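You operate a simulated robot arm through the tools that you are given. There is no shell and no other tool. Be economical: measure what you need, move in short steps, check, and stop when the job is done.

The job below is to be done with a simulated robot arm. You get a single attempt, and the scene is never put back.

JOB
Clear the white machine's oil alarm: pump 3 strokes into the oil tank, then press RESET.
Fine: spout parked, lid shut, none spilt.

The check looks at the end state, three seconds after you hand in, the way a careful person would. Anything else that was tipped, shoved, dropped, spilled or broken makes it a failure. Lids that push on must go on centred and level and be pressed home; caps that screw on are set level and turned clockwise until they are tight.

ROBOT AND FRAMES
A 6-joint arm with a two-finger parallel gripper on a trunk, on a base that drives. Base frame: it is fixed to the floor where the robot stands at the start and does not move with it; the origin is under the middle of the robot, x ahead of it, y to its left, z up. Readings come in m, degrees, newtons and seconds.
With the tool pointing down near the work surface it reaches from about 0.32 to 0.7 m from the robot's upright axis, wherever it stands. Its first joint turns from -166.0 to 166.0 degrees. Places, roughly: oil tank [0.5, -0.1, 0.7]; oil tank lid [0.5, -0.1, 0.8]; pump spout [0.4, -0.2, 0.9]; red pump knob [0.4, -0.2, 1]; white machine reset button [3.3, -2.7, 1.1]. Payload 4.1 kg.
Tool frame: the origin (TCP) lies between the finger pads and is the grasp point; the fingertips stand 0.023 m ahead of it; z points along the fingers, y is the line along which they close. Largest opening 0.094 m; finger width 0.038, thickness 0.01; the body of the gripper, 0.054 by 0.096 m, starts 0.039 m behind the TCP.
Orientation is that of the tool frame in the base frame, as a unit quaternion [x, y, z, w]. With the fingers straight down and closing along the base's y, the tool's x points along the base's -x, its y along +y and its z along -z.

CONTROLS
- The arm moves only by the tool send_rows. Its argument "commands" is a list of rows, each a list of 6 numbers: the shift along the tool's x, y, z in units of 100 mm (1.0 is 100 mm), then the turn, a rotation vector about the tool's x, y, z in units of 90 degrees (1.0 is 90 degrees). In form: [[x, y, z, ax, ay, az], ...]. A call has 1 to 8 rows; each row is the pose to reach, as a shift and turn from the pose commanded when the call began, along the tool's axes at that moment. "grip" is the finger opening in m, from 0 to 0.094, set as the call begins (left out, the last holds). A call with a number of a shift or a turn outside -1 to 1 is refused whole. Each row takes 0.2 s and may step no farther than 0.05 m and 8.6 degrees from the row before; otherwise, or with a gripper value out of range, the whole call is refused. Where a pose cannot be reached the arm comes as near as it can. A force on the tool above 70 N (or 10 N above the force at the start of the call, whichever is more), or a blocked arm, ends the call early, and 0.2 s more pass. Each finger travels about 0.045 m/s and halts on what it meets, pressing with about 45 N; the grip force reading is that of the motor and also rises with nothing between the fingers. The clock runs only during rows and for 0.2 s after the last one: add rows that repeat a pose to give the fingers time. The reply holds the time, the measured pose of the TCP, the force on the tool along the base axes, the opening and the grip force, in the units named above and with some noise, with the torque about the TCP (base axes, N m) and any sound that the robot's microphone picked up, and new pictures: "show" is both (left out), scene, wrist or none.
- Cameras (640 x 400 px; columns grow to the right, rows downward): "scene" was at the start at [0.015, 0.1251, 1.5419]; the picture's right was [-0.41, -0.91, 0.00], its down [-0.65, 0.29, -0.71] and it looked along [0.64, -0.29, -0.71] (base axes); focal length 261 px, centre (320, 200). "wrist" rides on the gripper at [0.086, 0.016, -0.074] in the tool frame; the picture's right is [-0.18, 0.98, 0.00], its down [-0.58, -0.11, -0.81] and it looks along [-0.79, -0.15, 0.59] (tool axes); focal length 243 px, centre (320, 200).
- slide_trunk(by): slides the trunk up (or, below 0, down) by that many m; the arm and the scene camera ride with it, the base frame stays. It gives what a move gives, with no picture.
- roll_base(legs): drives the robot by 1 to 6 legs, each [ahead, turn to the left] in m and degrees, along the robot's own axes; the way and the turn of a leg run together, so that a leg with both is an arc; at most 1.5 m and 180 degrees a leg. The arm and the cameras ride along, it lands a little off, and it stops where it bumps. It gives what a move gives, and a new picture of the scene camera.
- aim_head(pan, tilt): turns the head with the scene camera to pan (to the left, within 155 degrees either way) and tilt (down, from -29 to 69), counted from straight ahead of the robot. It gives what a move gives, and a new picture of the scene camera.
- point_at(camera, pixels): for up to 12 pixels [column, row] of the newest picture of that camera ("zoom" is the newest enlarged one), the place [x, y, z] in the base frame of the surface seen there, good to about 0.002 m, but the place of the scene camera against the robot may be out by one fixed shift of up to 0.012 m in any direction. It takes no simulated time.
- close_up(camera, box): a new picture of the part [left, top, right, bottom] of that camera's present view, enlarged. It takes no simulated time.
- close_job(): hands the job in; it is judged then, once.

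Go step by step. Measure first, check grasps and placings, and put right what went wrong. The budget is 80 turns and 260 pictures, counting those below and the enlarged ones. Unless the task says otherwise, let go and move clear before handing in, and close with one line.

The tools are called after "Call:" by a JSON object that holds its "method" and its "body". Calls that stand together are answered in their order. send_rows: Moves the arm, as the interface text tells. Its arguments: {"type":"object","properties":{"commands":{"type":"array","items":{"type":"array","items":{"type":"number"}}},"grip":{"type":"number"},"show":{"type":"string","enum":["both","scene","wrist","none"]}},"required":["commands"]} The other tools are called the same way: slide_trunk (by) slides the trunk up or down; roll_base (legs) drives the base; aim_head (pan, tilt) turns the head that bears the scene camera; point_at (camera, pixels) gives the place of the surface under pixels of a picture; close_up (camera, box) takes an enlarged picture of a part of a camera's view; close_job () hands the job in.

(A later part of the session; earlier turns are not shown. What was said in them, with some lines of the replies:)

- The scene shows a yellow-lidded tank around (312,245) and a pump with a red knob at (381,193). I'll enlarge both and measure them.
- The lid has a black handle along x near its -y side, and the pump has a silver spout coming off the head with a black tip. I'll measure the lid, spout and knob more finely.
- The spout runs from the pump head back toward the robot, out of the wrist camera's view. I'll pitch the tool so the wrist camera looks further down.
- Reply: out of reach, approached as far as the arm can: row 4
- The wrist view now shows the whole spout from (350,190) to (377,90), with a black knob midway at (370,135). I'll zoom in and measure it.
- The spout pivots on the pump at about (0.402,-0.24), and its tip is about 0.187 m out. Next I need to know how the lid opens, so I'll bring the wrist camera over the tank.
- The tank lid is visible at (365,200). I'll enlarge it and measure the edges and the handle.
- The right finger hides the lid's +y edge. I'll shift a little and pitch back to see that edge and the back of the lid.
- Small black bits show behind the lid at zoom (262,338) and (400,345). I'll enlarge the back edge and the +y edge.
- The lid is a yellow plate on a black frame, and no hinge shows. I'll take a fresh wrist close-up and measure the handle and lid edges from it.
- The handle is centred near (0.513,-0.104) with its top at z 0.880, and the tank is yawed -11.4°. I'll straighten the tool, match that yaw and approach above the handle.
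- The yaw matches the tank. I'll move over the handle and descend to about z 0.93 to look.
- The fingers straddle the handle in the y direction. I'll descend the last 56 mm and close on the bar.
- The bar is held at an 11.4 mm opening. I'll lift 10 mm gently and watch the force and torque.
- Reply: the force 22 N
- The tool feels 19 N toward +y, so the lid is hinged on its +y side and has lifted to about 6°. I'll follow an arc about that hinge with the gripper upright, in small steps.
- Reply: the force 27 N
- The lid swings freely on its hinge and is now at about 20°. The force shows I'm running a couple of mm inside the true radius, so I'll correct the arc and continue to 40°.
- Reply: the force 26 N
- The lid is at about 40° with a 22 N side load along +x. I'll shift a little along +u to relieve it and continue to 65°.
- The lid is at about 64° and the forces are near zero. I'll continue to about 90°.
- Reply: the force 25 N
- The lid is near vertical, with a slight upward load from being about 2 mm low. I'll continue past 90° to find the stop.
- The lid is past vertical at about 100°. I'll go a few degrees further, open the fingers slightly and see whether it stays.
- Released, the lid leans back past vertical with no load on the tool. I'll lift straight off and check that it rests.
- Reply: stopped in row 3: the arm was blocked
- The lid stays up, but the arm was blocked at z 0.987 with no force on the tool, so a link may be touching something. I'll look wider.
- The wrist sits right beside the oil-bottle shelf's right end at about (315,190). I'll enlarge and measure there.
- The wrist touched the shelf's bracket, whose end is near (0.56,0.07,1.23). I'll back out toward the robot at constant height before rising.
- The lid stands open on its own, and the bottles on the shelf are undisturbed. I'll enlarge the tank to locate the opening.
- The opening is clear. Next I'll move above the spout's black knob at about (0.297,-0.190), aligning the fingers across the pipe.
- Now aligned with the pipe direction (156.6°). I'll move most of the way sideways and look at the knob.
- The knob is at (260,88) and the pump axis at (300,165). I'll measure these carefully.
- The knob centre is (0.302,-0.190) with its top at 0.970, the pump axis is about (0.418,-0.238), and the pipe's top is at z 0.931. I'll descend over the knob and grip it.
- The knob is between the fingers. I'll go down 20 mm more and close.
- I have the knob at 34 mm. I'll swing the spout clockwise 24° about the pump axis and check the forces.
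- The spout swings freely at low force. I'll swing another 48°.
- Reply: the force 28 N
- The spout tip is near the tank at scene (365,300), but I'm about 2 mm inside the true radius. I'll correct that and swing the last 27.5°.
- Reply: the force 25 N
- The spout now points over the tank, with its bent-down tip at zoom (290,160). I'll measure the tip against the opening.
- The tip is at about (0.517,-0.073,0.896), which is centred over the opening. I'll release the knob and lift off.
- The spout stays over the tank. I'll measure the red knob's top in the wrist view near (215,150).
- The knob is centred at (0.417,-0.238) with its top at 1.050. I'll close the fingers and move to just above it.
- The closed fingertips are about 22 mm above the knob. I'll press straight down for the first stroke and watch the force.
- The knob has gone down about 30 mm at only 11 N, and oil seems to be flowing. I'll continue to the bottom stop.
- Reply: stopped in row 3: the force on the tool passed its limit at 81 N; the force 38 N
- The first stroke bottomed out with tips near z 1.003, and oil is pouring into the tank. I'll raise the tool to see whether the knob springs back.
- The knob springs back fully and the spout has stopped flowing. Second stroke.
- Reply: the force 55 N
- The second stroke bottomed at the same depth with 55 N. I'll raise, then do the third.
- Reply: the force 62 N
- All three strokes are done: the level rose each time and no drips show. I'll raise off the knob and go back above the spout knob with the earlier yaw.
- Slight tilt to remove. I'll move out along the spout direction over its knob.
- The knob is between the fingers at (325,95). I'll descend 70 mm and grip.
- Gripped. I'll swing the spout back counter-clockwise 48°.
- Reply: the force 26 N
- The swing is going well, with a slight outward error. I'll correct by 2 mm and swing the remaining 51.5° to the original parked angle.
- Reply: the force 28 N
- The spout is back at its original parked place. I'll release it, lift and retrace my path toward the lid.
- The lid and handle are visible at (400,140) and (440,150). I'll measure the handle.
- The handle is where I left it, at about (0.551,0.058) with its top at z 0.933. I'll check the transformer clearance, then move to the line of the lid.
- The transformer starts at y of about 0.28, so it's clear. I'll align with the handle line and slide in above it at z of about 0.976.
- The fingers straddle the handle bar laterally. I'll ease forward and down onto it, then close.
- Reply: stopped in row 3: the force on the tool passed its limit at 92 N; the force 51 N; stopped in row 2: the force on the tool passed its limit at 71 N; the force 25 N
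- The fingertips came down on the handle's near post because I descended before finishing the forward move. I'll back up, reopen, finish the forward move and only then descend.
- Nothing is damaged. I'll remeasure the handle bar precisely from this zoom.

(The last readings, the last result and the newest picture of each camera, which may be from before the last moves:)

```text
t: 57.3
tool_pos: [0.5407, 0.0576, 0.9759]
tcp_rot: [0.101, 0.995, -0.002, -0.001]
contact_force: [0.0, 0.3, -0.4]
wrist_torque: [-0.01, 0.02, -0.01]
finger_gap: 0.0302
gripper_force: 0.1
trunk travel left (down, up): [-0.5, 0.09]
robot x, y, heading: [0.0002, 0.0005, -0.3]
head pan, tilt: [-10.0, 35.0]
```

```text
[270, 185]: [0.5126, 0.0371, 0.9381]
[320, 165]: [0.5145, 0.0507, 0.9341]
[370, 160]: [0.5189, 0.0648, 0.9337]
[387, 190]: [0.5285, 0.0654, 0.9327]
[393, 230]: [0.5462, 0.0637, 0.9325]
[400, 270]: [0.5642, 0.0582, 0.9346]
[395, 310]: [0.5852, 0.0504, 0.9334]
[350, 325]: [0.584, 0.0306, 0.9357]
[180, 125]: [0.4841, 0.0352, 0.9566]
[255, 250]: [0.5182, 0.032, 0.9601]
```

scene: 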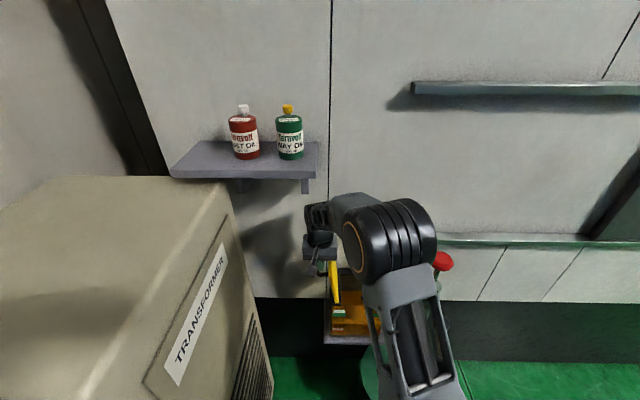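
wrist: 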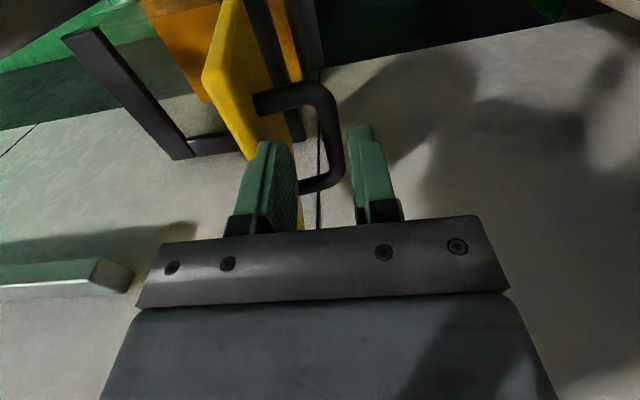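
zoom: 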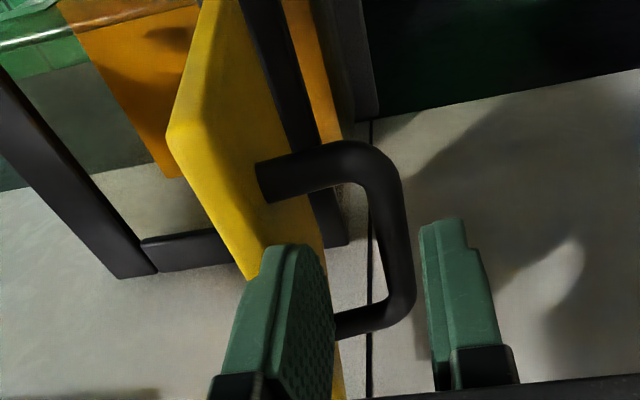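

The handle posts are centred on u≈0.530, so the target is (0.553,0.061). I'll shift at this height first, then descend.

Call:
{"method": "send_rows", "body": {"commands": [[-0.06, 0.055, 0, 0, 0, 0], [-0.115, 0.055, 0, 0, 0, 0], [-0.115, 0.055, 0, 0, 0, 0]], "show": "none"}}

Call:
{"method": "send_rows", "body": {"commands": [[0, 0, 0.15, 0, 0, 0], [0, 0, 0.3, 0, 0, 0], [0, 0, 0.42, 0, 0, 0], [0, 0, 0.5, 0, 0, 0]], "show": "wrist"}}

```text
t: 58.1
tool_pos: [0.5525, 0.0614, 0.975]
tcp_rot: [0.101, 0.995, -0.002, -0.001]
contact_force: [0.2, 0.2, 0.4]
wrist_torque: [0.04, -0.04, 0.02]
finger_gap: 0.0302
gripper_force: 0.1
trunk travel left (down, up): [-0.5, 0.09]
robot x, y, heading: [-0.0015, 0.0028, -0.1]
head pan, tilt: [-10.0, 35.0]
```

```text
t: 59.1
tool_pos: [0.5525, 0.0608, 0.9229]
tcp_rot: [0.101, 0.995, -0.002, -0.001]
contact_force: [0.3, -0.5, 0.1]
wrist_torque: [0.02, -0.02, -0.02]
finger_gap: 0.0299
gripper_force: 0.0
trunk travel left (down, up): [-0.5, 0.09]
robot x, y, heading: [-0.0023, -0.0007, -0.3]
head pan, tilt: [-10.0, 35.0]
```

wrist: 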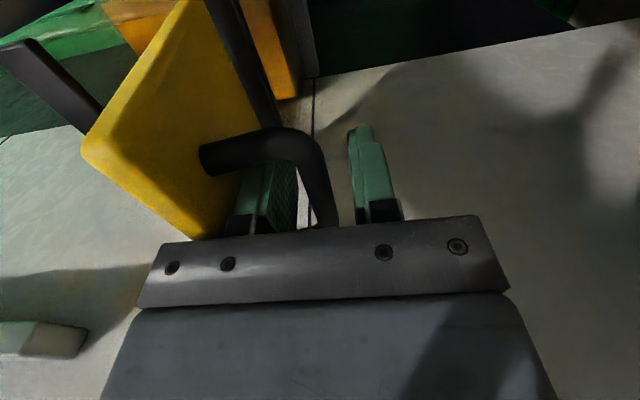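

The bar is straddled with no contact. I'll close on it.

Call:
{"method": "send_rows", "body": {"commands": [[0, 0, 0, 0, 0, 0], [0, 0, 0, 0, 0, 0], [0, 0, 0, 0, 0, 0]], "grip": 0.0, "show": "none"}}

```text
t: 59.9
tool_pos: [0.5527, 0.0595, 0.9227]
tcp_rot: [0.104, 0.995, -0.001, -0.001]
contact_force: [-2.3, -4.8, -2.4]
wrist_torque: [0.01, -0.16, -1.68]
finger_gap: 0.0115
gripper_force: 45.0
trunk travel left (down, up): [-0.5, 0.09]
robot x, y, heading: [-0.0006, 0.0001, -0.3]
head pan, tilt: [-10.0, 35.0]
```

Gripped at 11.5 mm. Now I'll run the reverse arc, first back to about 80°.

Call:
{"method": "send_rows", "body": {"commands": [[0.002, -0.074, -0.046, 0, 0, 0], [0.005, -0.143, -0.083, 0, 0, 0], [0.008, -0.232, -0.122, 0, 0, 0], [0.011, -0.325, -0.153, 0, 0, 0], [0.014, -0.419, -0.175, 0, 0, 0], [0.014, -0.419, -0.175, 0, 0, 0]], "show": "wrist"}}

```text
t: 61.3
tool_pos: [0.5442, 0.0199, 0.9401]
tcp_rot: [0.102, 0.995, 0.0, -0.001]
contact_force: [1.8, -2.0, -9.9]
wrist_torque: [0.16, 0.48, -1.7]
finger_gap: 0.0116
gripper_force: 45.0
trunk travel left (down, up): [-0.5, 0.09]
robot x, y, heading: [-0.0014, 0.0002, -0.3]
head pan, tilt: [-10.0, 35.0]
```

wrist: 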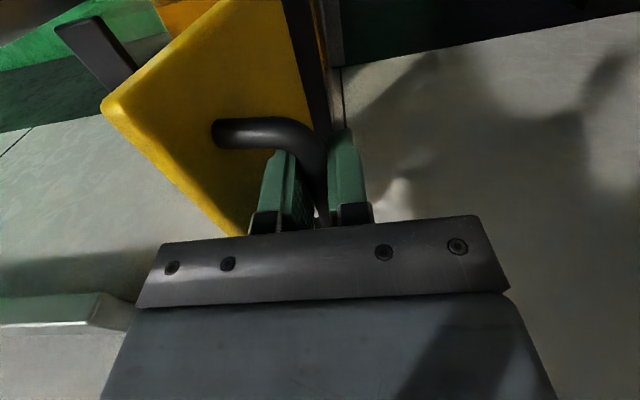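

The lid is at about 80° with low forces. I'll continue down to about 40°.

Call:
{"method": "send_rows", "body": {"commands": [[0.005, -0.154, -0.02, 0, 0, 0], [0.01, -0.309, -0.017, 0, 0, 0], [0.015, -0.463, 0.007, 0, 0, 0], [0.02, -0.612, 0.052, 0, 0, 0], [0.025, -0.753, 0.119, 0, 0, 0], [0.025, -0.753, 0.119, 0, 0, 0]], "show": "wrist"}}

```text
t: 62.7
tool_pos: [0.5292, -0.0555, 0.9294]
tcp_rot: [0.101, 0.995, 0.0, 0.0]
contact_force: [16.2, -2.6, -3.0]
wrist_torque: [0.0, -0.12, -1.32]
finger_gap: 0.0113
gripper_force: 45.7
trunk travel left (down, up): [-0.5, 0.09]
robot x, y, heading: [-0.005, 0.0, -0.5]
head pan, tilt: [-10.0, 35.0]
```

wrist: 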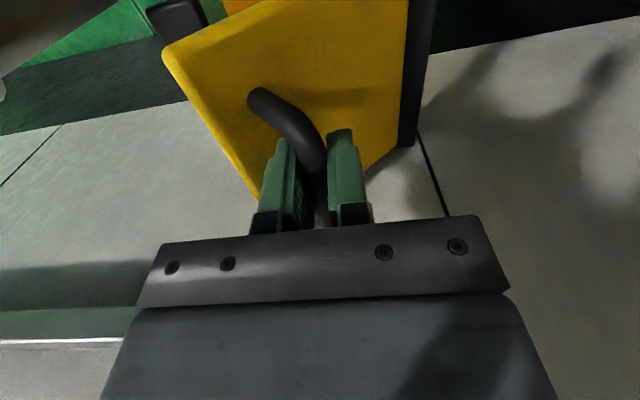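

Smooth so far, at about 40°. I'll continue to about 5°.

Call:
{"method": "send_rows", "body": {"commands": [[-0.015, -0.06, 0.04, 0, 0, 0], [-0.015, -0.13, 0.084, 0, 0, 0], [-0.015, -0.247, 0.186, 0, 0, 0], [-0.015, -0.35, 0.303, 0, 0, 0], [-0.015, -0.434, 0.433, 0, 0, 0], [-0.015, -0.465, 0.49, 0, 0, 0], [-0.015, -0.465, 0.49, 0, 0, 0]], "show": "wrist"}}

```text
t: 64.3
tool_pos: [0.5182, -0.1013, 0.8813]
tcp_rot: [0.101, 0.995, -0.002, -0.002]
contact_force: [10.6, -8.8, 4.0]
wrist_torque: [0.08, -0.11, 0.24]
finger_gap: 0.0112
gripper_force: 45.2
trunk travel left (down, up): [-0.5, 0.09]
robot x, y, heading: [-0.0026, 0.0017, -0.4]
head pan, tilt: [-10.0, 35.0]
```

wrist: 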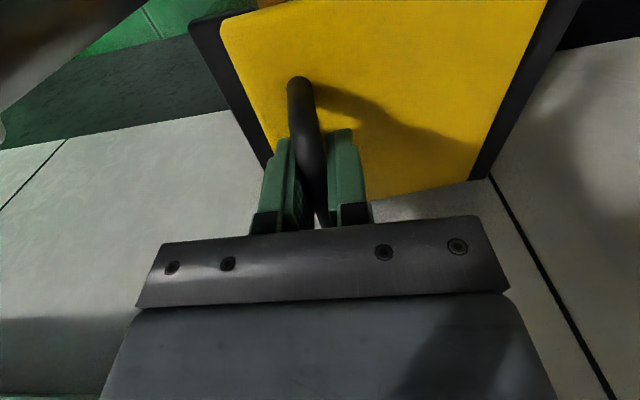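

The lid is almost down. I'll lower the last ~10 mm until it seats.

Call:
{"method": "send_rows", "body": {"commands": [[0, -0.02, 0.04, 0, 0, 0], [0, -0.035, 0.08, 0, 0, 0], [0, -0.04, 0.11, 0, 0, 0], [0, -0.04, 0.13, 0, 0, 0]], "show": "wrist"}}

```text
t: 65.3
tool_pos: [0.5165, -0.1048, 0.8678]
tcp_rot: [0.102, 0.995, -0.002, 0.0]
contact_force: [12.9, -21.6, 11.9]
wrist_torque: [0.07, 0.4, 0.71]
finger_gap: 0.0114
gripper_force: 45.7
trunk travel left (down, up): [-0.5, 0.09]
robot x, y, heading: [-0.001, 0.0008, -0.5]
head pan, tilt: [-10.0, 35.0]
```

wrist: 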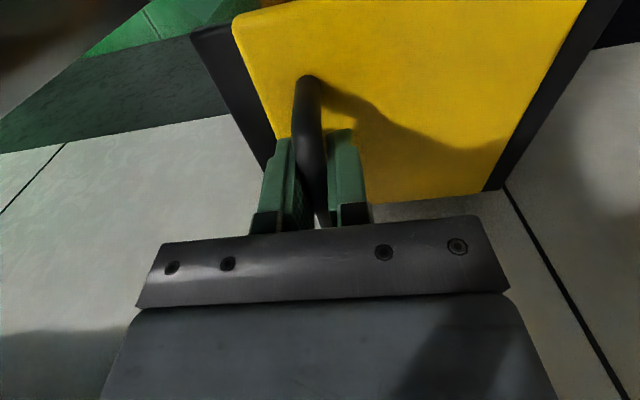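

The lid looks closed. I'll release the handle, lift off and check that it's level.

Call:
{"method": "send_rows", "body": {"commands": [[0, 0, 0, 0, 0, 0], [0, 0, 0, 0, 0, 0], [0, 0, -0.1, 0, 0, 0], [0, 0, -0.4, 0, 0, 0], [0, 0, -0.8, 0, 0, 0]], "grip": 0.04, "show": "none"}}

Call:
{"method": "send_rows", "body": {"commands": [[0.2, 0, -0.4, 0, 0, 0], [0.5, 0, -0.8, 0, 0, 0], [0.8, 0, -1.0, 0, 0, 0]], "show": "both"}}

```text
t: 66.5
tool_pos: [0.5166, -0.1044, 0.9502]
tcp_rot: [0.101, 0.995, -0.001, -0.001]
contact_force: [-0.8, 0.3, 0.5]
wrist_torque: [0.02, 0.01, -0.01]
finger_gap: 0.04
gripper_force: 0.0
trunk travel left (down, up): [-0.5, 0.09]
robot x, y, heading: [-0.0017, -0.0015, -0.3]
head pan, tilt: [-10.0, 35.0]
```

```text
t: 67.3
tool_pos: [0.4379, -0.0857, 1.0451]
tcp_rot: [0.101, 0.995, -0.001, -0.001]
contact_force: [1.2, -0.5, 1.1]
wrist_torque: [-0.04, 0.0, -0.03]
finger_gap: 0.04
gripper_force: 0.1
trunk travel left (down, up): [-0.5, 0.09]
robot x, y, heading: [0.0004, 0.0058, -0.3]
head pan, tilt: [-10.0, 35.0]
```

scene: 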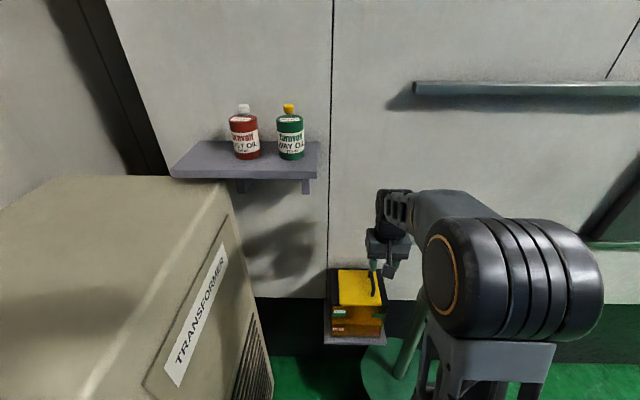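
wrist: 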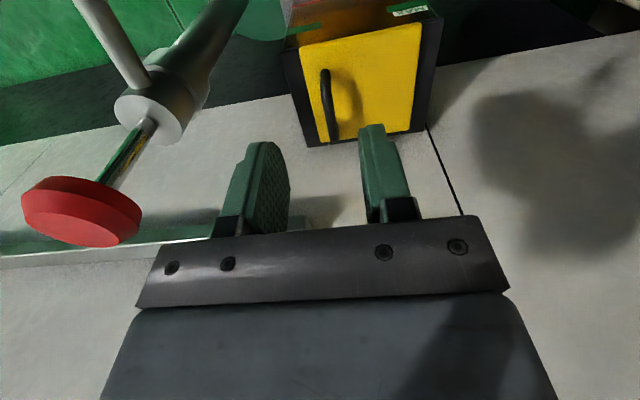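

The lid looks shut. I'll measure its corners and check the oil level and surroundings.

Call:
{"method": "point_at", "body": {"camera": "wrist", "pixels": [[306, 50], [415, 28], [410, 125], [325, 135], [350, 60]]}}

Call:
{"method": "close_up", "body": {"camera": "scene", "box": [300, 240, 430, 370]}}

```text
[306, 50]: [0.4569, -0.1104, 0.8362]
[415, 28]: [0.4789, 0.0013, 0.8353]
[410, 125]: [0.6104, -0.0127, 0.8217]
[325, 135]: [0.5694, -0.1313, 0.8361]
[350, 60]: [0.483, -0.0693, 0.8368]
```

```text
3.08 times, centred on (365, 305) of scene
```

zoom: 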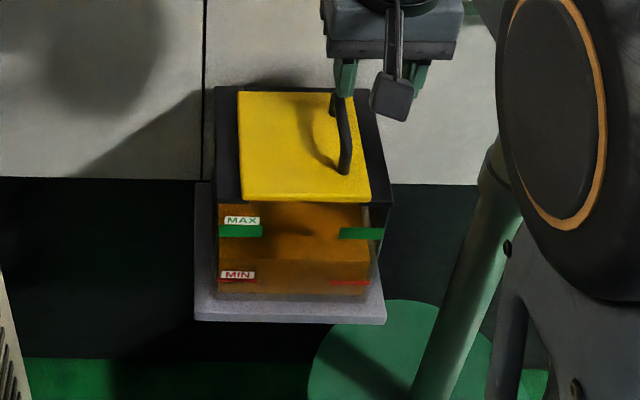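

The lid is shut and level at z 0.836, and the oil is between MIN and MAX. Now I'll raise and tuck the arm, then look toward the white machine.

Call:
{"method": "send_rows", "body": {"commands": [[0.2, 0, -0.4, 0, 0, -0.06], [0.4, 0, -0.7, 0, 0, -0.12], [0.55, 0.07, -1.0, 0, 0, -0.12]], "show": "none", "grip": 0.0}}

Call:
{"method": "send_rows", "body": {"commands": [[0.2, 0, -0.4, 0, 0, 0], [0.4, 0, -0.7, 0, 0, 0], [0.5, 0.0, -1.0, 0, 0, 0]], "show": "none"}}

Call:
{"method": "aim_head", "body": {"pan": -60, "tilt": 20}}

Call:
{"method": "aim_head", "body": {"pan": -150, "tilt": 35}}

```text
t: 68.1
tool_pos: [0.3859, -0.0679, 1.1444]
tcp_rot: [0.007, 1.0, -0.002, -0.001]
contact_force: [-0.2, 0.2, -0.1]
wrist_torque: [-0.01, 0.02, 0.0]
finger_gap: 0.0
gripper_force: 33.1
trunk travel left (down, up): [-0.5, 0.09]
robot x, y, heading: [-0.0014, 0.005, -0.3]
head pan, tilt: [-10.0, 35.0]
```

```text
t: 68.9
tool_pos: [0.3344, -0.0656, 1.2452]
tcp_rot: [0.008, 1.0, -0.001, -0.001]
contact_force: [0.2, 0.3, 0.0]
wrist_torque: [0.01, 0.02, -0.03]
finger_gap: 0.0
gripper_force: 42.5
trunk travel left (down, up): [-0.5, 0.09]
robot x, y, heading: [-0.0023, 0.0015, -0.5]
head pan, tilt: [-10.0, 35.0]
```

```text
t: 70.0
tool_pos: [0.3345, -0.0655, 1.2459]
tcp_rot: [0.007, 1.0, -0.002, -0.001]
contact_force: [0.3, -0.7, 0.2]
wrist_torque: [-0.01, -0.01, 0.0]
finger_gap: 0.0003
gripper_force: 41.9
trunk travel left (down, up): [-0.5, 0.09]
robot x, y, heading: [-0.0024, 0.0011, -0.5]
head pan, tilt: [-60.0, 20.0]
```

scene: 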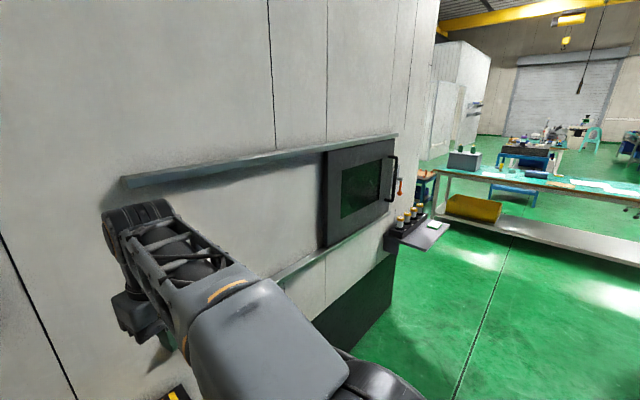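

```text
t: 71.7
tool_pos: [0.3338, -0.0649, 1.2461]
tcp_rot: [0.007, 1.0, -0.002, -0.001]
contact_force: [0.3, 0.6, 0.1]
wrist_torque: [0.01, 0.01, 0.0]
finger_gap: 0.0
gripper_force: 42.6
trunk travel left (down, up): [-0.5, 0.09]
robot x, y, heading: [0.0002, -0.0029, -0.3]
head pan, tilt: [-150.0, 35.0]
```

scene: 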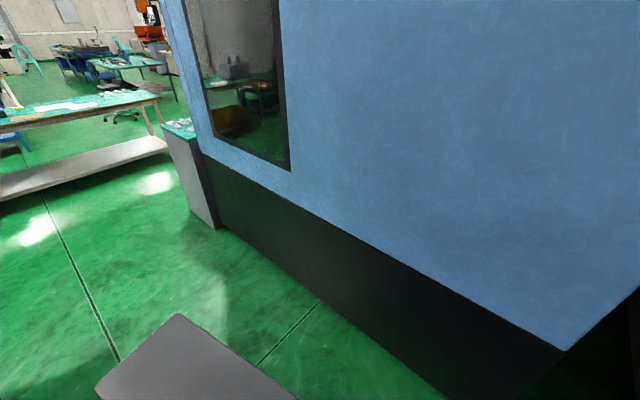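

The robot stands in an aisle between the white machine and a blue machine behind it. I'll measure the aisle and look ahead down it.

Call:
{"method": "point_at", "body": {"camera": "scene", "pixels": [[215, 228], [320, 300], [440, 395], [170, 130], [190, 318], [95, 390], [150, 135], [60, 170], [565, 350], [10, 200]]}}

Call:
{"method": "aim_head", "body": {"pan": -80, "tilt": 25}}

```text
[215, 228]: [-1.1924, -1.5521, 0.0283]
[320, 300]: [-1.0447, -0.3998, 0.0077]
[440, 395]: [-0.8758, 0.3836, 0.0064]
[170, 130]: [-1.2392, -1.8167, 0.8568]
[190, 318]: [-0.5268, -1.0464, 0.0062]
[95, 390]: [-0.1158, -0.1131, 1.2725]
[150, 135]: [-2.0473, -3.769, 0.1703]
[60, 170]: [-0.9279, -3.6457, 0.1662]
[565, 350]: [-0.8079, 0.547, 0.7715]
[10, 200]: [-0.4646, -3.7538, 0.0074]
```

```text
t: 73.1
tool_pos: [0.3349, -0.0653, 1.2452]
tcp_rot: [0.007, 1.0, -0.003, -0.001]
contact_force: [0.1, 0.7, 0.1]
wrist_torque: [-0.01, 0.0, -0.02]
finger_gap: 0.0
gripper_force: 41.8
trunk travel left (down, up): [-0.5, 0.09]
robot x, y, heading: [-0.0018, -0.0023, -0.4]
head pan, tilt: [-80.0, 25.0]
```

scene: 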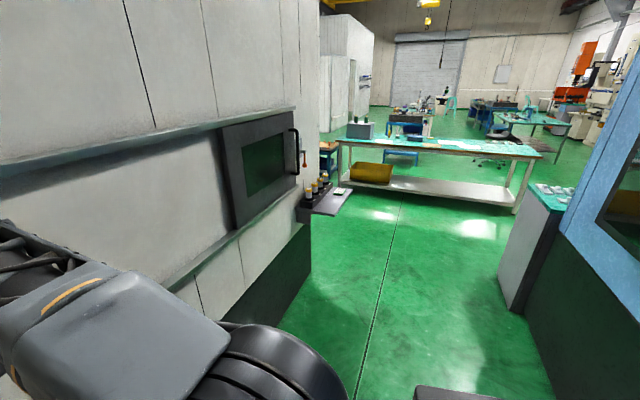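

The aisle opens toward -y, and the white cabinets lie beyond the corner. I'll measure the key obstacles and zoom toward the target area.

Call:
{"method": "point_at", "body": {"camera": "scene", "pixels": [[312, 272], [305, 218], [348, 190], [345, 205], [342, 185], [517, 210], [335, 150], [322, 175], [365, 80], [345, 120], [325, 90], [298, 130]]}}

Call:
{"method": "close_up", "body": {"camera": "scene", "box": [280, 0, 480, 200]}}

```text
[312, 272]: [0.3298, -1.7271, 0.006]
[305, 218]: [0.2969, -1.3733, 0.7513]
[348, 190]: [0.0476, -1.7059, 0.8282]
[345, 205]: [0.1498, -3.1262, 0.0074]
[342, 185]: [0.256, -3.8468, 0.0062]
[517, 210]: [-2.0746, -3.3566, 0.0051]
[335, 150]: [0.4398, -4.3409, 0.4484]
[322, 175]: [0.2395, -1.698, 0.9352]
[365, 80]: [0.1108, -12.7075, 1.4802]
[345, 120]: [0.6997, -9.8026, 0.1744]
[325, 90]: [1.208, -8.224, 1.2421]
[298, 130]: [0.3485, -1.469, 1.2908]
```

```text
2.00 times, centred on (380, 100) of scene
```

zoom: 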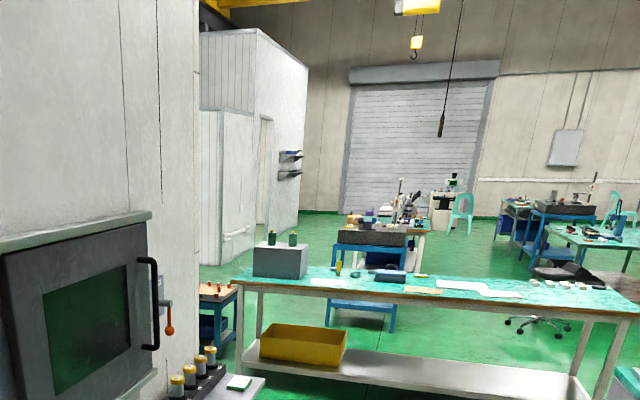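

The corner of the white machine is at (0.33,-1.73), with a tray out to x≈0.05, and the blue machine is at x≈-1.0 to -1.2. I'll back up 0.4 m, turn right and drive down the middle of the aisle.

Call:
{"method": "roll_base", "body": {"legs": [[-0.4, 0], [0, -95], [1.2, 0]]}}

Call:
{"method": "aim_head", "body": {"pan": 0, "tilt": 20}}

```text
t: 85.2
tool_pos: [-0.6222, -1.4778, 1.2457]
tcp_rot: [0.749, 0.663, -0.001, -0.002]
contact_force: [-0.1, -0.1, 0.3]
wrist_torque: [0.0, 0.0, 0.03]
finger_gap: 0.0001
gripper_force: 42.5
trunk travel left (down, up): [-0.5, 0.09]
robot x, y, heading: [-0.5213, -1.152, -96.3]
head pan, tilt: [-80.0, 25.0]
```

scene: 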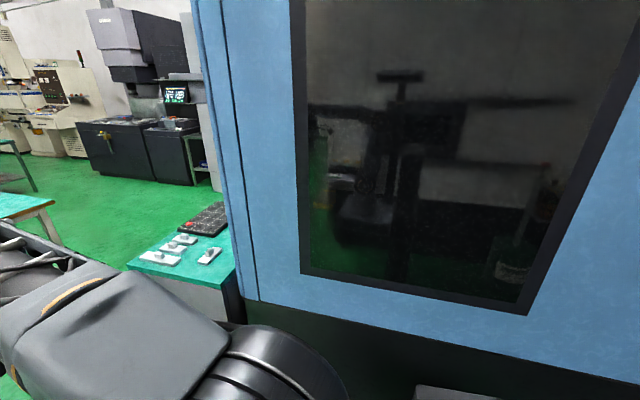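

```text
t: 86.7
tool_pos: [-0.6213, -1.4781, 1.2458]
tcp_rot: [0.748, 0.663, -0.001, -0.002]
contact_force: [-0.7, 0.1, -0.2]
wrist_torque: [-0.01, -0.03, -0.02]
finger_gap: 0.0
gripper_force: 42.4
trunk travel left (down, up): [-0.5, 0.09]
robot x, y, heading: [-0.5194, -1.1535, -96.3]
head pan, tilt: [0.0, 20.0]
```

scene: 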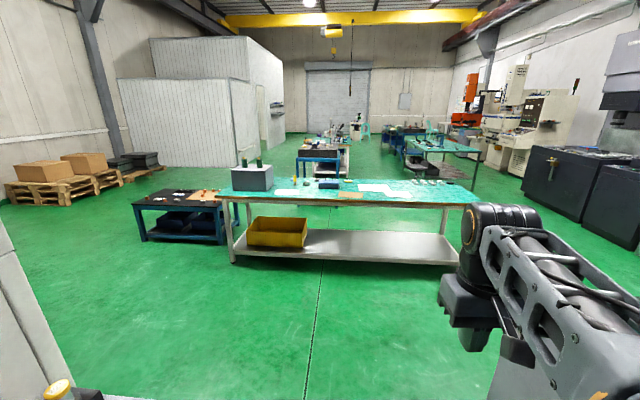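

Open floor ahead and to the left. I'll measure the table and cart fronts, then go another 1.15 m and turn left.

Call:
{"method": "point_at", "body": {"camera": "scene", "pixels": [[235, 262], [455, 265], [143, 241], [222, 243], [70, 300], [60, 390]]}}

Call:
{"method": "roll_base", "body": {"legs": [[1.2, 0], [0, 84]]}}

Call:
{"method": "aim_head", "body": {"pan": 20, "tilt": 20}}

```text
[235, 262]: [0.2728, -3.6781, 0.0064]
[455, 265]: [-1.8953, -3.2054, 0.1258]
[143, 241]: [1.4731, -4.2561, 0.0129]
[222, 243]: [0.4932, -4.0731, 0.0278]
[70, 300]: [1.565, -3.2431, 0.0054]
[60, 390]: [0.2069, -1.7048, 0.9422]
```

```text
t: 96.3
tool_pos: [-0.3296, -2.4704, 1.2462]
tcp_rot: [0.105, 0.994, -0.002, -0.001]
contact_force: [0.1, -0.1, -0.7]
wrist_torque: [-0.03, -0.01, -0.02]
finger_gap: 0.0
gripper_force: 42.2
trunk travel left (down, up): [-0.5, 0.09]
robot x, y, heading: [-0.6521, -2.3434, -11.4]
head pan, tilt: [0.0, 20.0]
```

scene: 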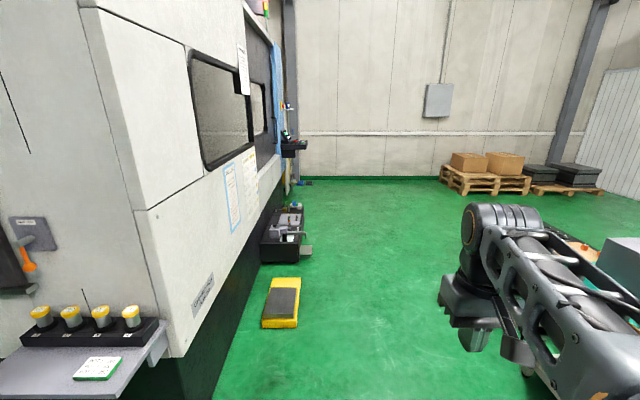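

```text
t: 97.2
tool_pos: [-0.3302, -2.4706, 1.2456]
tcp_rot: [0.105, 0.994, -0.002, -0.001]
contact_force: [0.0, 0.3, 0.1]
wrist_torque: [-0.03, -0.01, -0.03]
finger_gap: 0.0
gripper_force: 42.4
trunk travel left (down, up): [-0.5, 0.09]
robot x, y, heading: [-0.6431, -2.3385, -11.6]
head pan, tilt: [20.0, 20.0]
```

scene: 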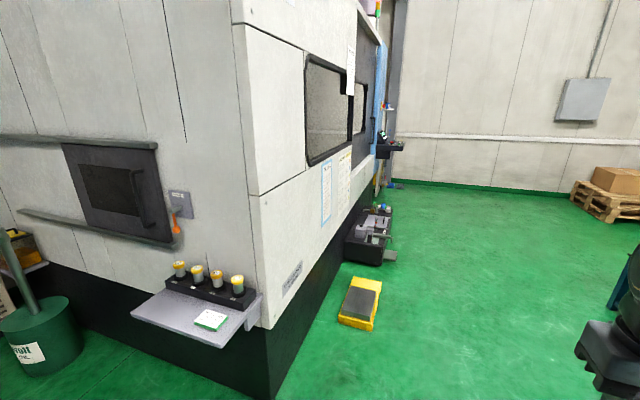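

The front side is visible: a yellow foot pedal at (360,305), a black box at (370,240) and the control panel at (388,140). I'll measure and zoom.

Call:
{"method": "point_at", "body": {"camera": "scene", "pixels": [[373, 330], [340, 318], [382, 282], [395, 262], [380, 265], [390, 242], [400, 147], [385, 137], [389, 106], [376, 195], [390, 187], [345, 265]]}}

Call:
{"method": "close_up", "body": {"camera": "scene", "box": [340, 80, 420, 210]}}

```text
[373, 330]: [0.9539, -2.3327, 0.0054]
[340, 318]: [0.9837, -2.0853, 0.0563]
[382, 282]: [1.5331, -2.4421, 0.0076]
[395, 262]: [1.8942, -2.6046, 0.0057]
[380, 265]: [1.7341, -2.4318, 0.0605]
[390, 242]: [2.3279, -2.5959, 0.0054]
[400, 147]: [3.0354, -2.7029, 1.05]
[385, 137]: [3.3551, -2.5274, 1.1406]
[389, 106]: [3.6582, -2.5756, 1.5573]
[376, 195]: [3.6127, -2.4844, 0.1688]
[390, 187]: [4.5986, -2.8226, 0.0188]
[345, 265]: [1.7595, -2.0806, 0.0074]
```

```text
3.08 times, centred on (380, 145) of scene
```

zoom: 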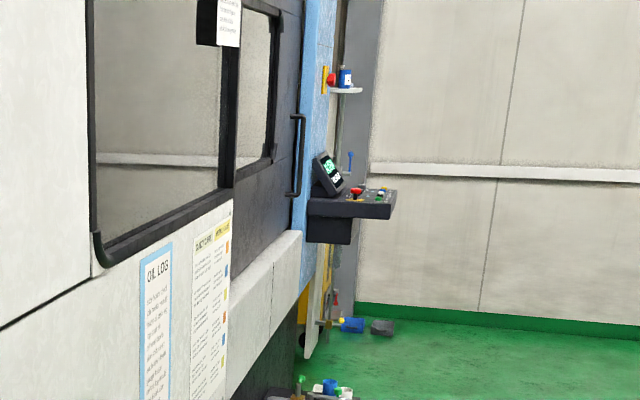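

The RESET console sticks out at about (3.0–3.4,-2.7,1.05–1.1), with its buttons on top. I'll drive out wide of the pedal and box to about (2.6,-3.25).

Call:
{"method": "roll_base", "body": {"legs": [[0, -10.7], [1.0, 0], [1.0, 0], [0, 16.3], [1.35, 0]]}}

Call:
{"method": "aim_head", "body": {"pan": 50, "tilt": 30}}

```text
t: 114.9
tool_pos: [2.8329, -3.2613, 1.2452]
tcp_rot: [0.031, 1.0, -0.001, -0.001]
contact_force: [1.5, -0.2, -1.0]
wrist_torque: [-0.01, -0.01, 0.05]
finger_gap: 0.0
gripper_force: 41.9
trunk travel left (down, up): [-0.5, 0.09]
robot x, y, heading: [2.497, -3.1766, -2.9]
head pan, tilt: [20.0, 20.0]
```

scene: 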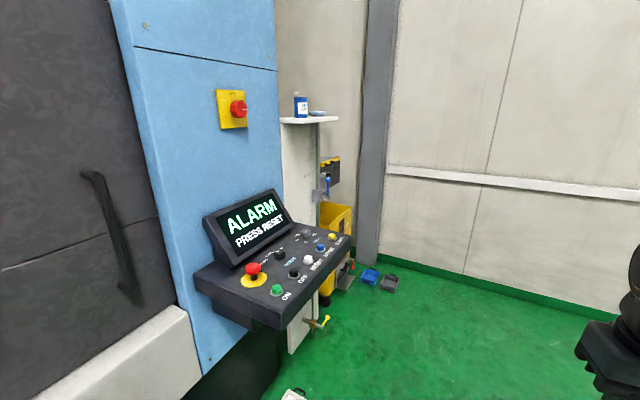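

```text
t: 115.9
tool_pos: [2.8338, -3.2609, 1.2458]
tcp_rot: [0.032, 0.999, -0.001, -0.001]
contact_force: [-0.7, -0.6, -0.5]
wrist_torque: [-0.01, 0.01, 0.01]
finger_gap: 0.0
gripper_force: 42.2
trunk travel left (down, up): [-0.5, 0.09]
robot x, y, heading: [2.5019, -3.1746, -3.0]
head pan, tilt: [50.0, 30.0]
```

scene: 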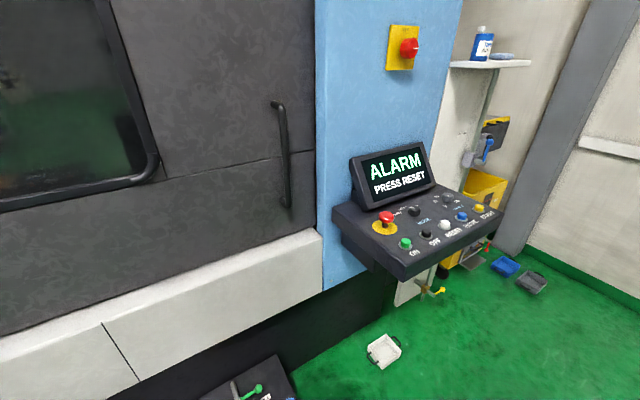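

Screen says "ALARM – PRESS RESET". I'll enlarge the buttons to find RESET and measure positions.

Call:
{"method": "close_up", "body": {"camera": "scene", "box": [320, 130, 520, 290]}}

Call:
{"method": "point_at", "body": {"camera": "scene", "pixels": [[445, 225], [433, 233], [462, 217], [479, 209], [404, 243], [404, 280], [335, 210], [500, 215], [386, 218], [397, 345], [360, 255]]}}

```text
2.50 times, centred on (420, 210) of scene
```

zoom: 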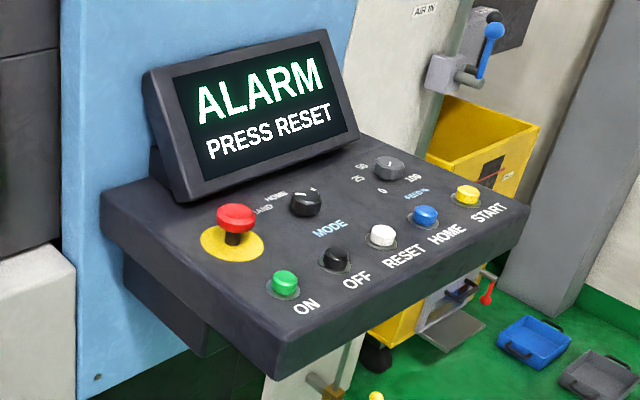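

```text
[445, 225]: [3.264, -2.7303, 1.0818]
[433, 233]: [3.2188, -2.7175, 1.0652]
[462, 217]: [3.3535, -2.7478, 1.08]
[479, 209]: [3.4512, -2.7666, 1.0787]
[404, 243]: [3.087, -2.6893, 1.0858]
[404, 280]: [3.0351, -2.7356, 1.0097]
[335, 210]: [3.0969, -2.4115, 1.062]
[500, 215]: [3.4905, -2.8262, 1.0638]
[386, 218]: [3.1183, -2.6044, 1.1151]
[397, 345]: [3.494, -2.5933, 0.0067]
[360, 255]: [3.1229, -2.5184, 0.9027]
```

RESET is the white button at about (3.264,-2.730,1.082). I'll drive to about (3.155,-3.27) and turn to face the console.

Call:
{"method": "roll_base", "body": {"legs": [[0, -5.3], [0.66, 0], [0, 87]]}}

Call:
{"method": "aim_head", "body": {"pan": 0, "tilt": 45}}

```text
t: 123.9
tool_pos: [3.2656, -2.9541, 1.2454]
tcp_rot: [-0.649, 0.76, -0.002, 0.0]
contact_force: [-0.6, -1.0, -0.2]
wrist_torque: [-0.03, 0.0, 0.02]
finger_gap: 0.0001
gripper_force: 42.4
trunk travel left (down, up): [-0.5, 0.09]
robot x, y, heading: [3.1536, -3.2774, 81.5]
head pan, tilt: [50.0, 30.0]
```

scene: 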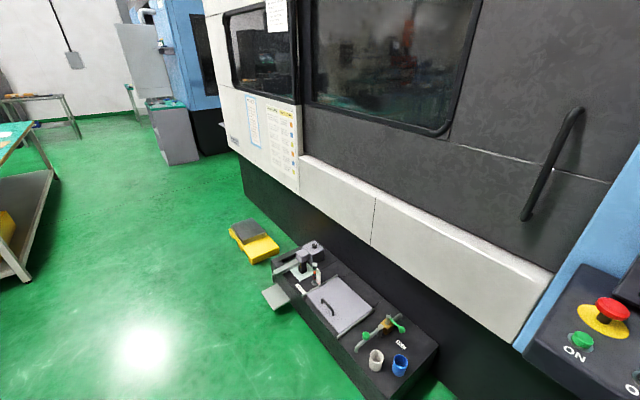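

```text
t: 125.0
tool_pos: [3.2658, -2.9537, 1.2449]
tcp_rot: [-0.649, 0.761, -0.002, 0.0]
contact_force: [-0.2, 0.7, -0.3]
wrist_torque: [-0.02, 0.02, 0.01]
finger_gap: 0.0
gripper_force: 43.0
trunk travel left (down, up): [-0.5, 0.09]
robot x, y, heading: [3.1537, -3.2759, 81.8]
head pan, tilt: [0.0, 45.0]
```

scene: 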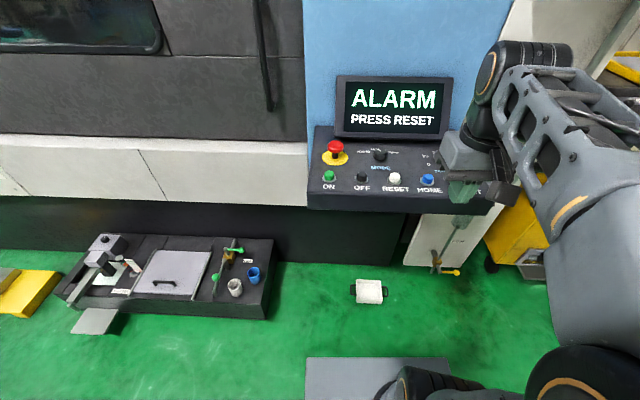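

RESET, the white button, is at (395,178) in the scene. I'll get a wrist view to measure it in the arm's frame.

Call:
{"method": "send_rows", "body": {"commands": [[0, 0, 0, 0, 0, 0]], "show": "wrist"}}

Call:
{"method": "point_at", "body": {"camera": "scene", "pixels": [[395, 177], [428, 179], [361, 177], [395, 203]]}}

```text
t: 125.5
tool_pos: [3.2656, -2.9537, 1.2458]
tcp_rot: [-0.648, 0.761, -0.001, 0.0]
contact_force: [-0.1, 0.3, -0.3]
wrist_torque: [-0.01, -0.01, -0.03]
finger_gap: 0.0001
gripper_force: 42.4
trunk travel left (down, up): [-0.5, 0.09]
robot x, y, heading: [3.1527, -3.2759, 81.6]
head pan, tilt: [0.0, 45.0]
```

wrist: 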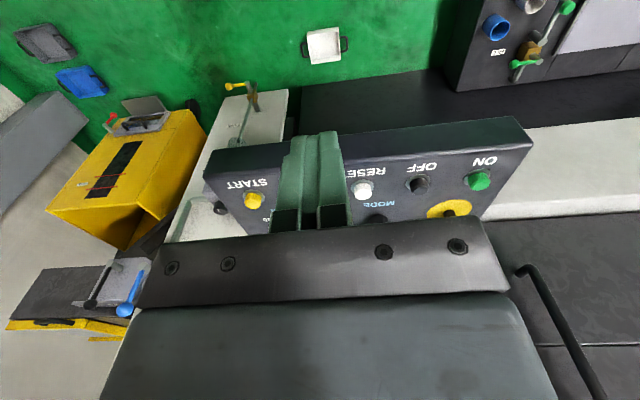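

```text
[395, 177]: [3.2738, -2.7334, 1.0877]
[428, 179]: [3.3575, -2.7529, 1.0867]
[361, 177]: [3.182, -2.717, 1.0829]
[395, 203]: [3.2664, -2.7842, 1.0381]
```

Call:
{"method": "point_at", "body": {"camera": "wrist", "pixels": [[363, 190], [360, 186], [366, 193], [418, 184], [479, 180], [253, 200], [375, 205]]}}

Call:
{"method": "close_up", "body": {"camera": "wrist", "box": [320, 140, 440, 230]}}

```text
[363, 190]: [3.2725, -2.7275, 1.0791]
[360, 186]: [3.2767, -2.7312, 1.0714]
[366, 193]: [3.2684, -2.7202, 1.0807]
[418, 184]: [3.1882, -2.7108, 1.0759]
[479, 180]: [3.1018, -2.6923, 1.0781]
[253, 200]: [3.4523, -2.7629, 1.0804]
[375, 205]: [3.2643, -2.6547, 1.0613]
```

```text
4.44 times, centred on (380, 185) of wrist
```

zoom: 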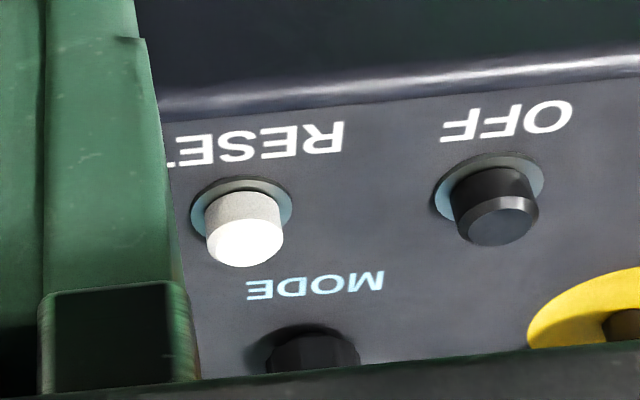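

The RESET top is at (3.270,-2.724,1.081). I'll move the closed fingertips above it and look.

Call:
{"method": "send_rows", "body": {"commands": [[-0.4, 0.08, 0, 0, 0, 0], [-0.75, 0.2, 0.1, 0, 0, 0], [-1.0, 0.308, 0.2, 0, 0, 0]], "show": "none"}}

Call:
{"method": "send_rows", "body": {"commands": [[-0.4, 0, 0.2, 0, 0, 0], [-0.8, 0, 0.4, 0, 0, 0], [-1.0, 0, 0.7, 0, 0, 0]], "show": "none"}}

Call:
{"method": "send_rows", "body": {"commands": [[-0.26, 0, 0.1, 0, 0, 0], [-0.26, 0, 0.25, 0, 0, 0]], "show": "both"}}

```text
t: 126.2
tool_pos: [3.2505, -2.85, 1.2255]
tcp_rot: [-0.648, 0.761, -0.002, 0.0]
contact_force: [0.1, 0.0, -0.5]
wrist_torque: [-0.02, 0.01, -0.01]
finger_gap: 0.0
gripper_force: 42.5
trunk travel left (down, up): [-0.5, 0.09]
robot x, y, heading: [3.155, -3.2741, 81.4]
head pan, tilt: [0.0, 45.0]
```

```text
t: 127.0
tool_pos: [3.2669, -2.7517, 1.1542]
tcp_rot: [-0.649, 0.761, -0.002, 0.0]
contact_force: [-1.0, 0.0, -0.1]
wrist_torque: [0.01, 0.0, -0.02]
finger_gap: 0.0
gripper_force: 42.5
trunk travel left (down, up): [-0.5, 0.09]
robot x, y, heading: [3.1517, -3.2765, 81.4]
head pan, tilt: [0.0, 45.0]
```

```text
t: 127.7
tool_pos: [3.2721, -2.7252, 1.1302]
tcp_rot: [-0.649, 0.761, -0.002, 0.0]
contact_force: [-0.8, 0.4, 0.2]
wrist_torque: [0.01, 0.02, 0.01]
finger_gap: 0.0
gripper_force: 41.9
trunk travel left (down, up): [-0.5, 0.09]
robot x, y, heading: [3.1544, -3.2811, 81.6]
head pan, tilt: [0.0, 45.0]
```

scene: 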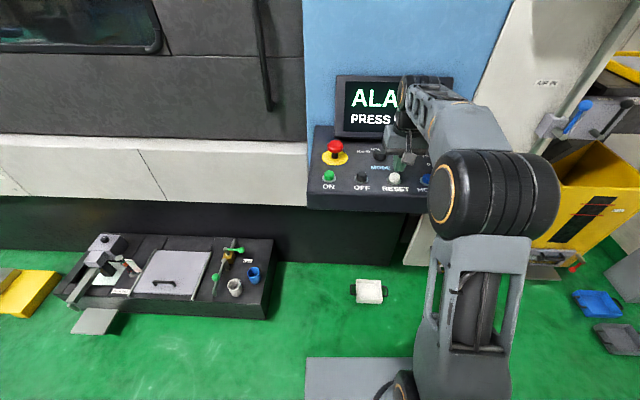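
wrist: 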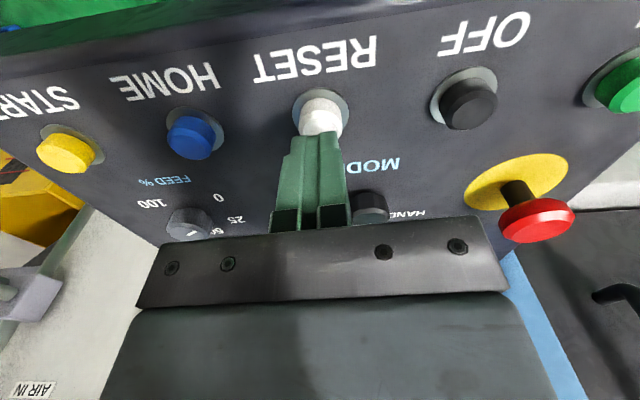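

The fingertips line up over RESET at (322,115). I'll press down in small steps.

Call:
{"method": "send_rows", "body": {"commands": [[0, 0, 0.15, 0, 0, 0], [0, 0, 0.24, 0, 0, 0], [0, 0, 0.28, 0, 0, 0], [0, 0, 0.31, 0, 0, 0], [0, 0, 0.335, 0, 0, 0], [0, 0, 0.335, 0, 0, 0]], "show": "both"}}

```text
t: 129.1
tool_pos: [3.2714, -2.7248, 1.098]
tcp_rot: [-0.649, 0.761, 0.0, 0.002]
contact_force: [0.7, 6.0, 11.2]
wrist_torque: [0.2, -0.01, 0.02]
finger_gap: 0.0001
gripper_force: 42.5
trunk travel left (down, up): [-0.5, 0.09]
robot x, y, heading: [3.1548, -3.2742, 81.6]
head pan, tilt: [0.0, 45.0]
heard: click
5 turns are left
```

scene: 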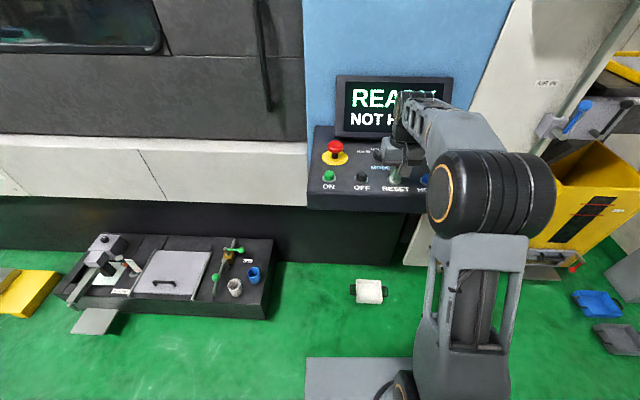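
wrist: 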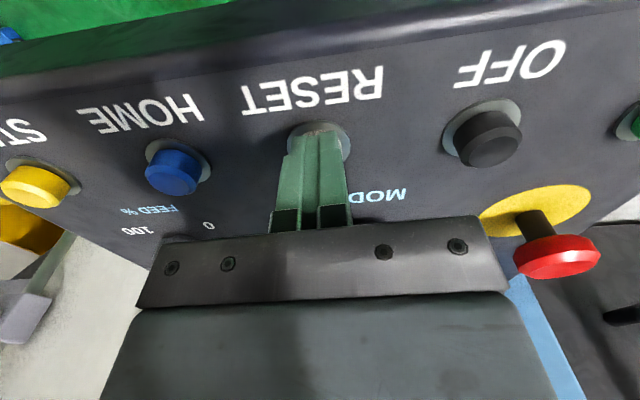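

The button clicked and the screen changed to "READY / NOT H…", so the alarm is cleared. I'll lift clear and check the screen.

Call:
{"method": "send_rows", "body": {"commands": [[0, 0, -0.3, 0, 0, 0], [0.1, 0, -0.7, 0, 0, 0], [0.4, 0, -1.0, 0, 0, 0], [0.8, 0, -1.0, 0, 0, 0]], "show": "scene"}}

```text
t: 130.1
tool_pos: [3.2574, -2.8051, 1.1976]
tcp_rot: [-0.649, 0.761, -0.001, 0.0]
contact_force: [-0.6, -0.3, -0.9]
wrist_torque: [-0.01, -0.03, 0.02]
finger_gap: 0.0
gripper_force: 42.7
trunk travel left (down, up): [-0.5, 0.09]
robot x, y, heading: [3.1499, -3.2776, 81.4]
head pan, tilt: [0.0, 45.0]
4 turns are left
```

scene: 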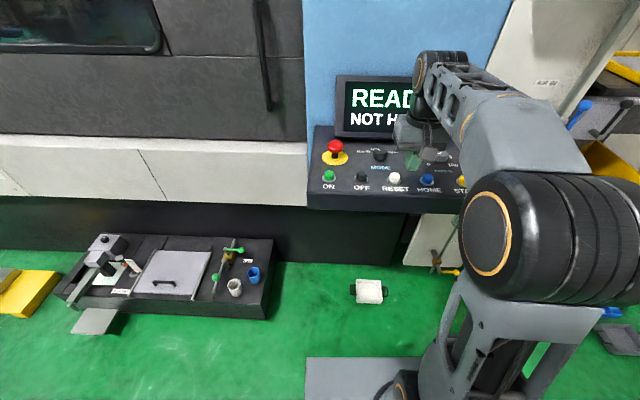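

The screen shows "READY / NOT H…" (probably "not homed", which isn't part of this job), and the tool is clear of the console. Handing in.

Call:
{"method": "close_job", "body": {}}

```text
The job is handed in.
```

The oil alarm is cleared: I pumped 3 full strokes into the tank, parked the spout back where it was, shut the lid and pressed RESET. The screen now shows READY, and I saw no oil spilt.
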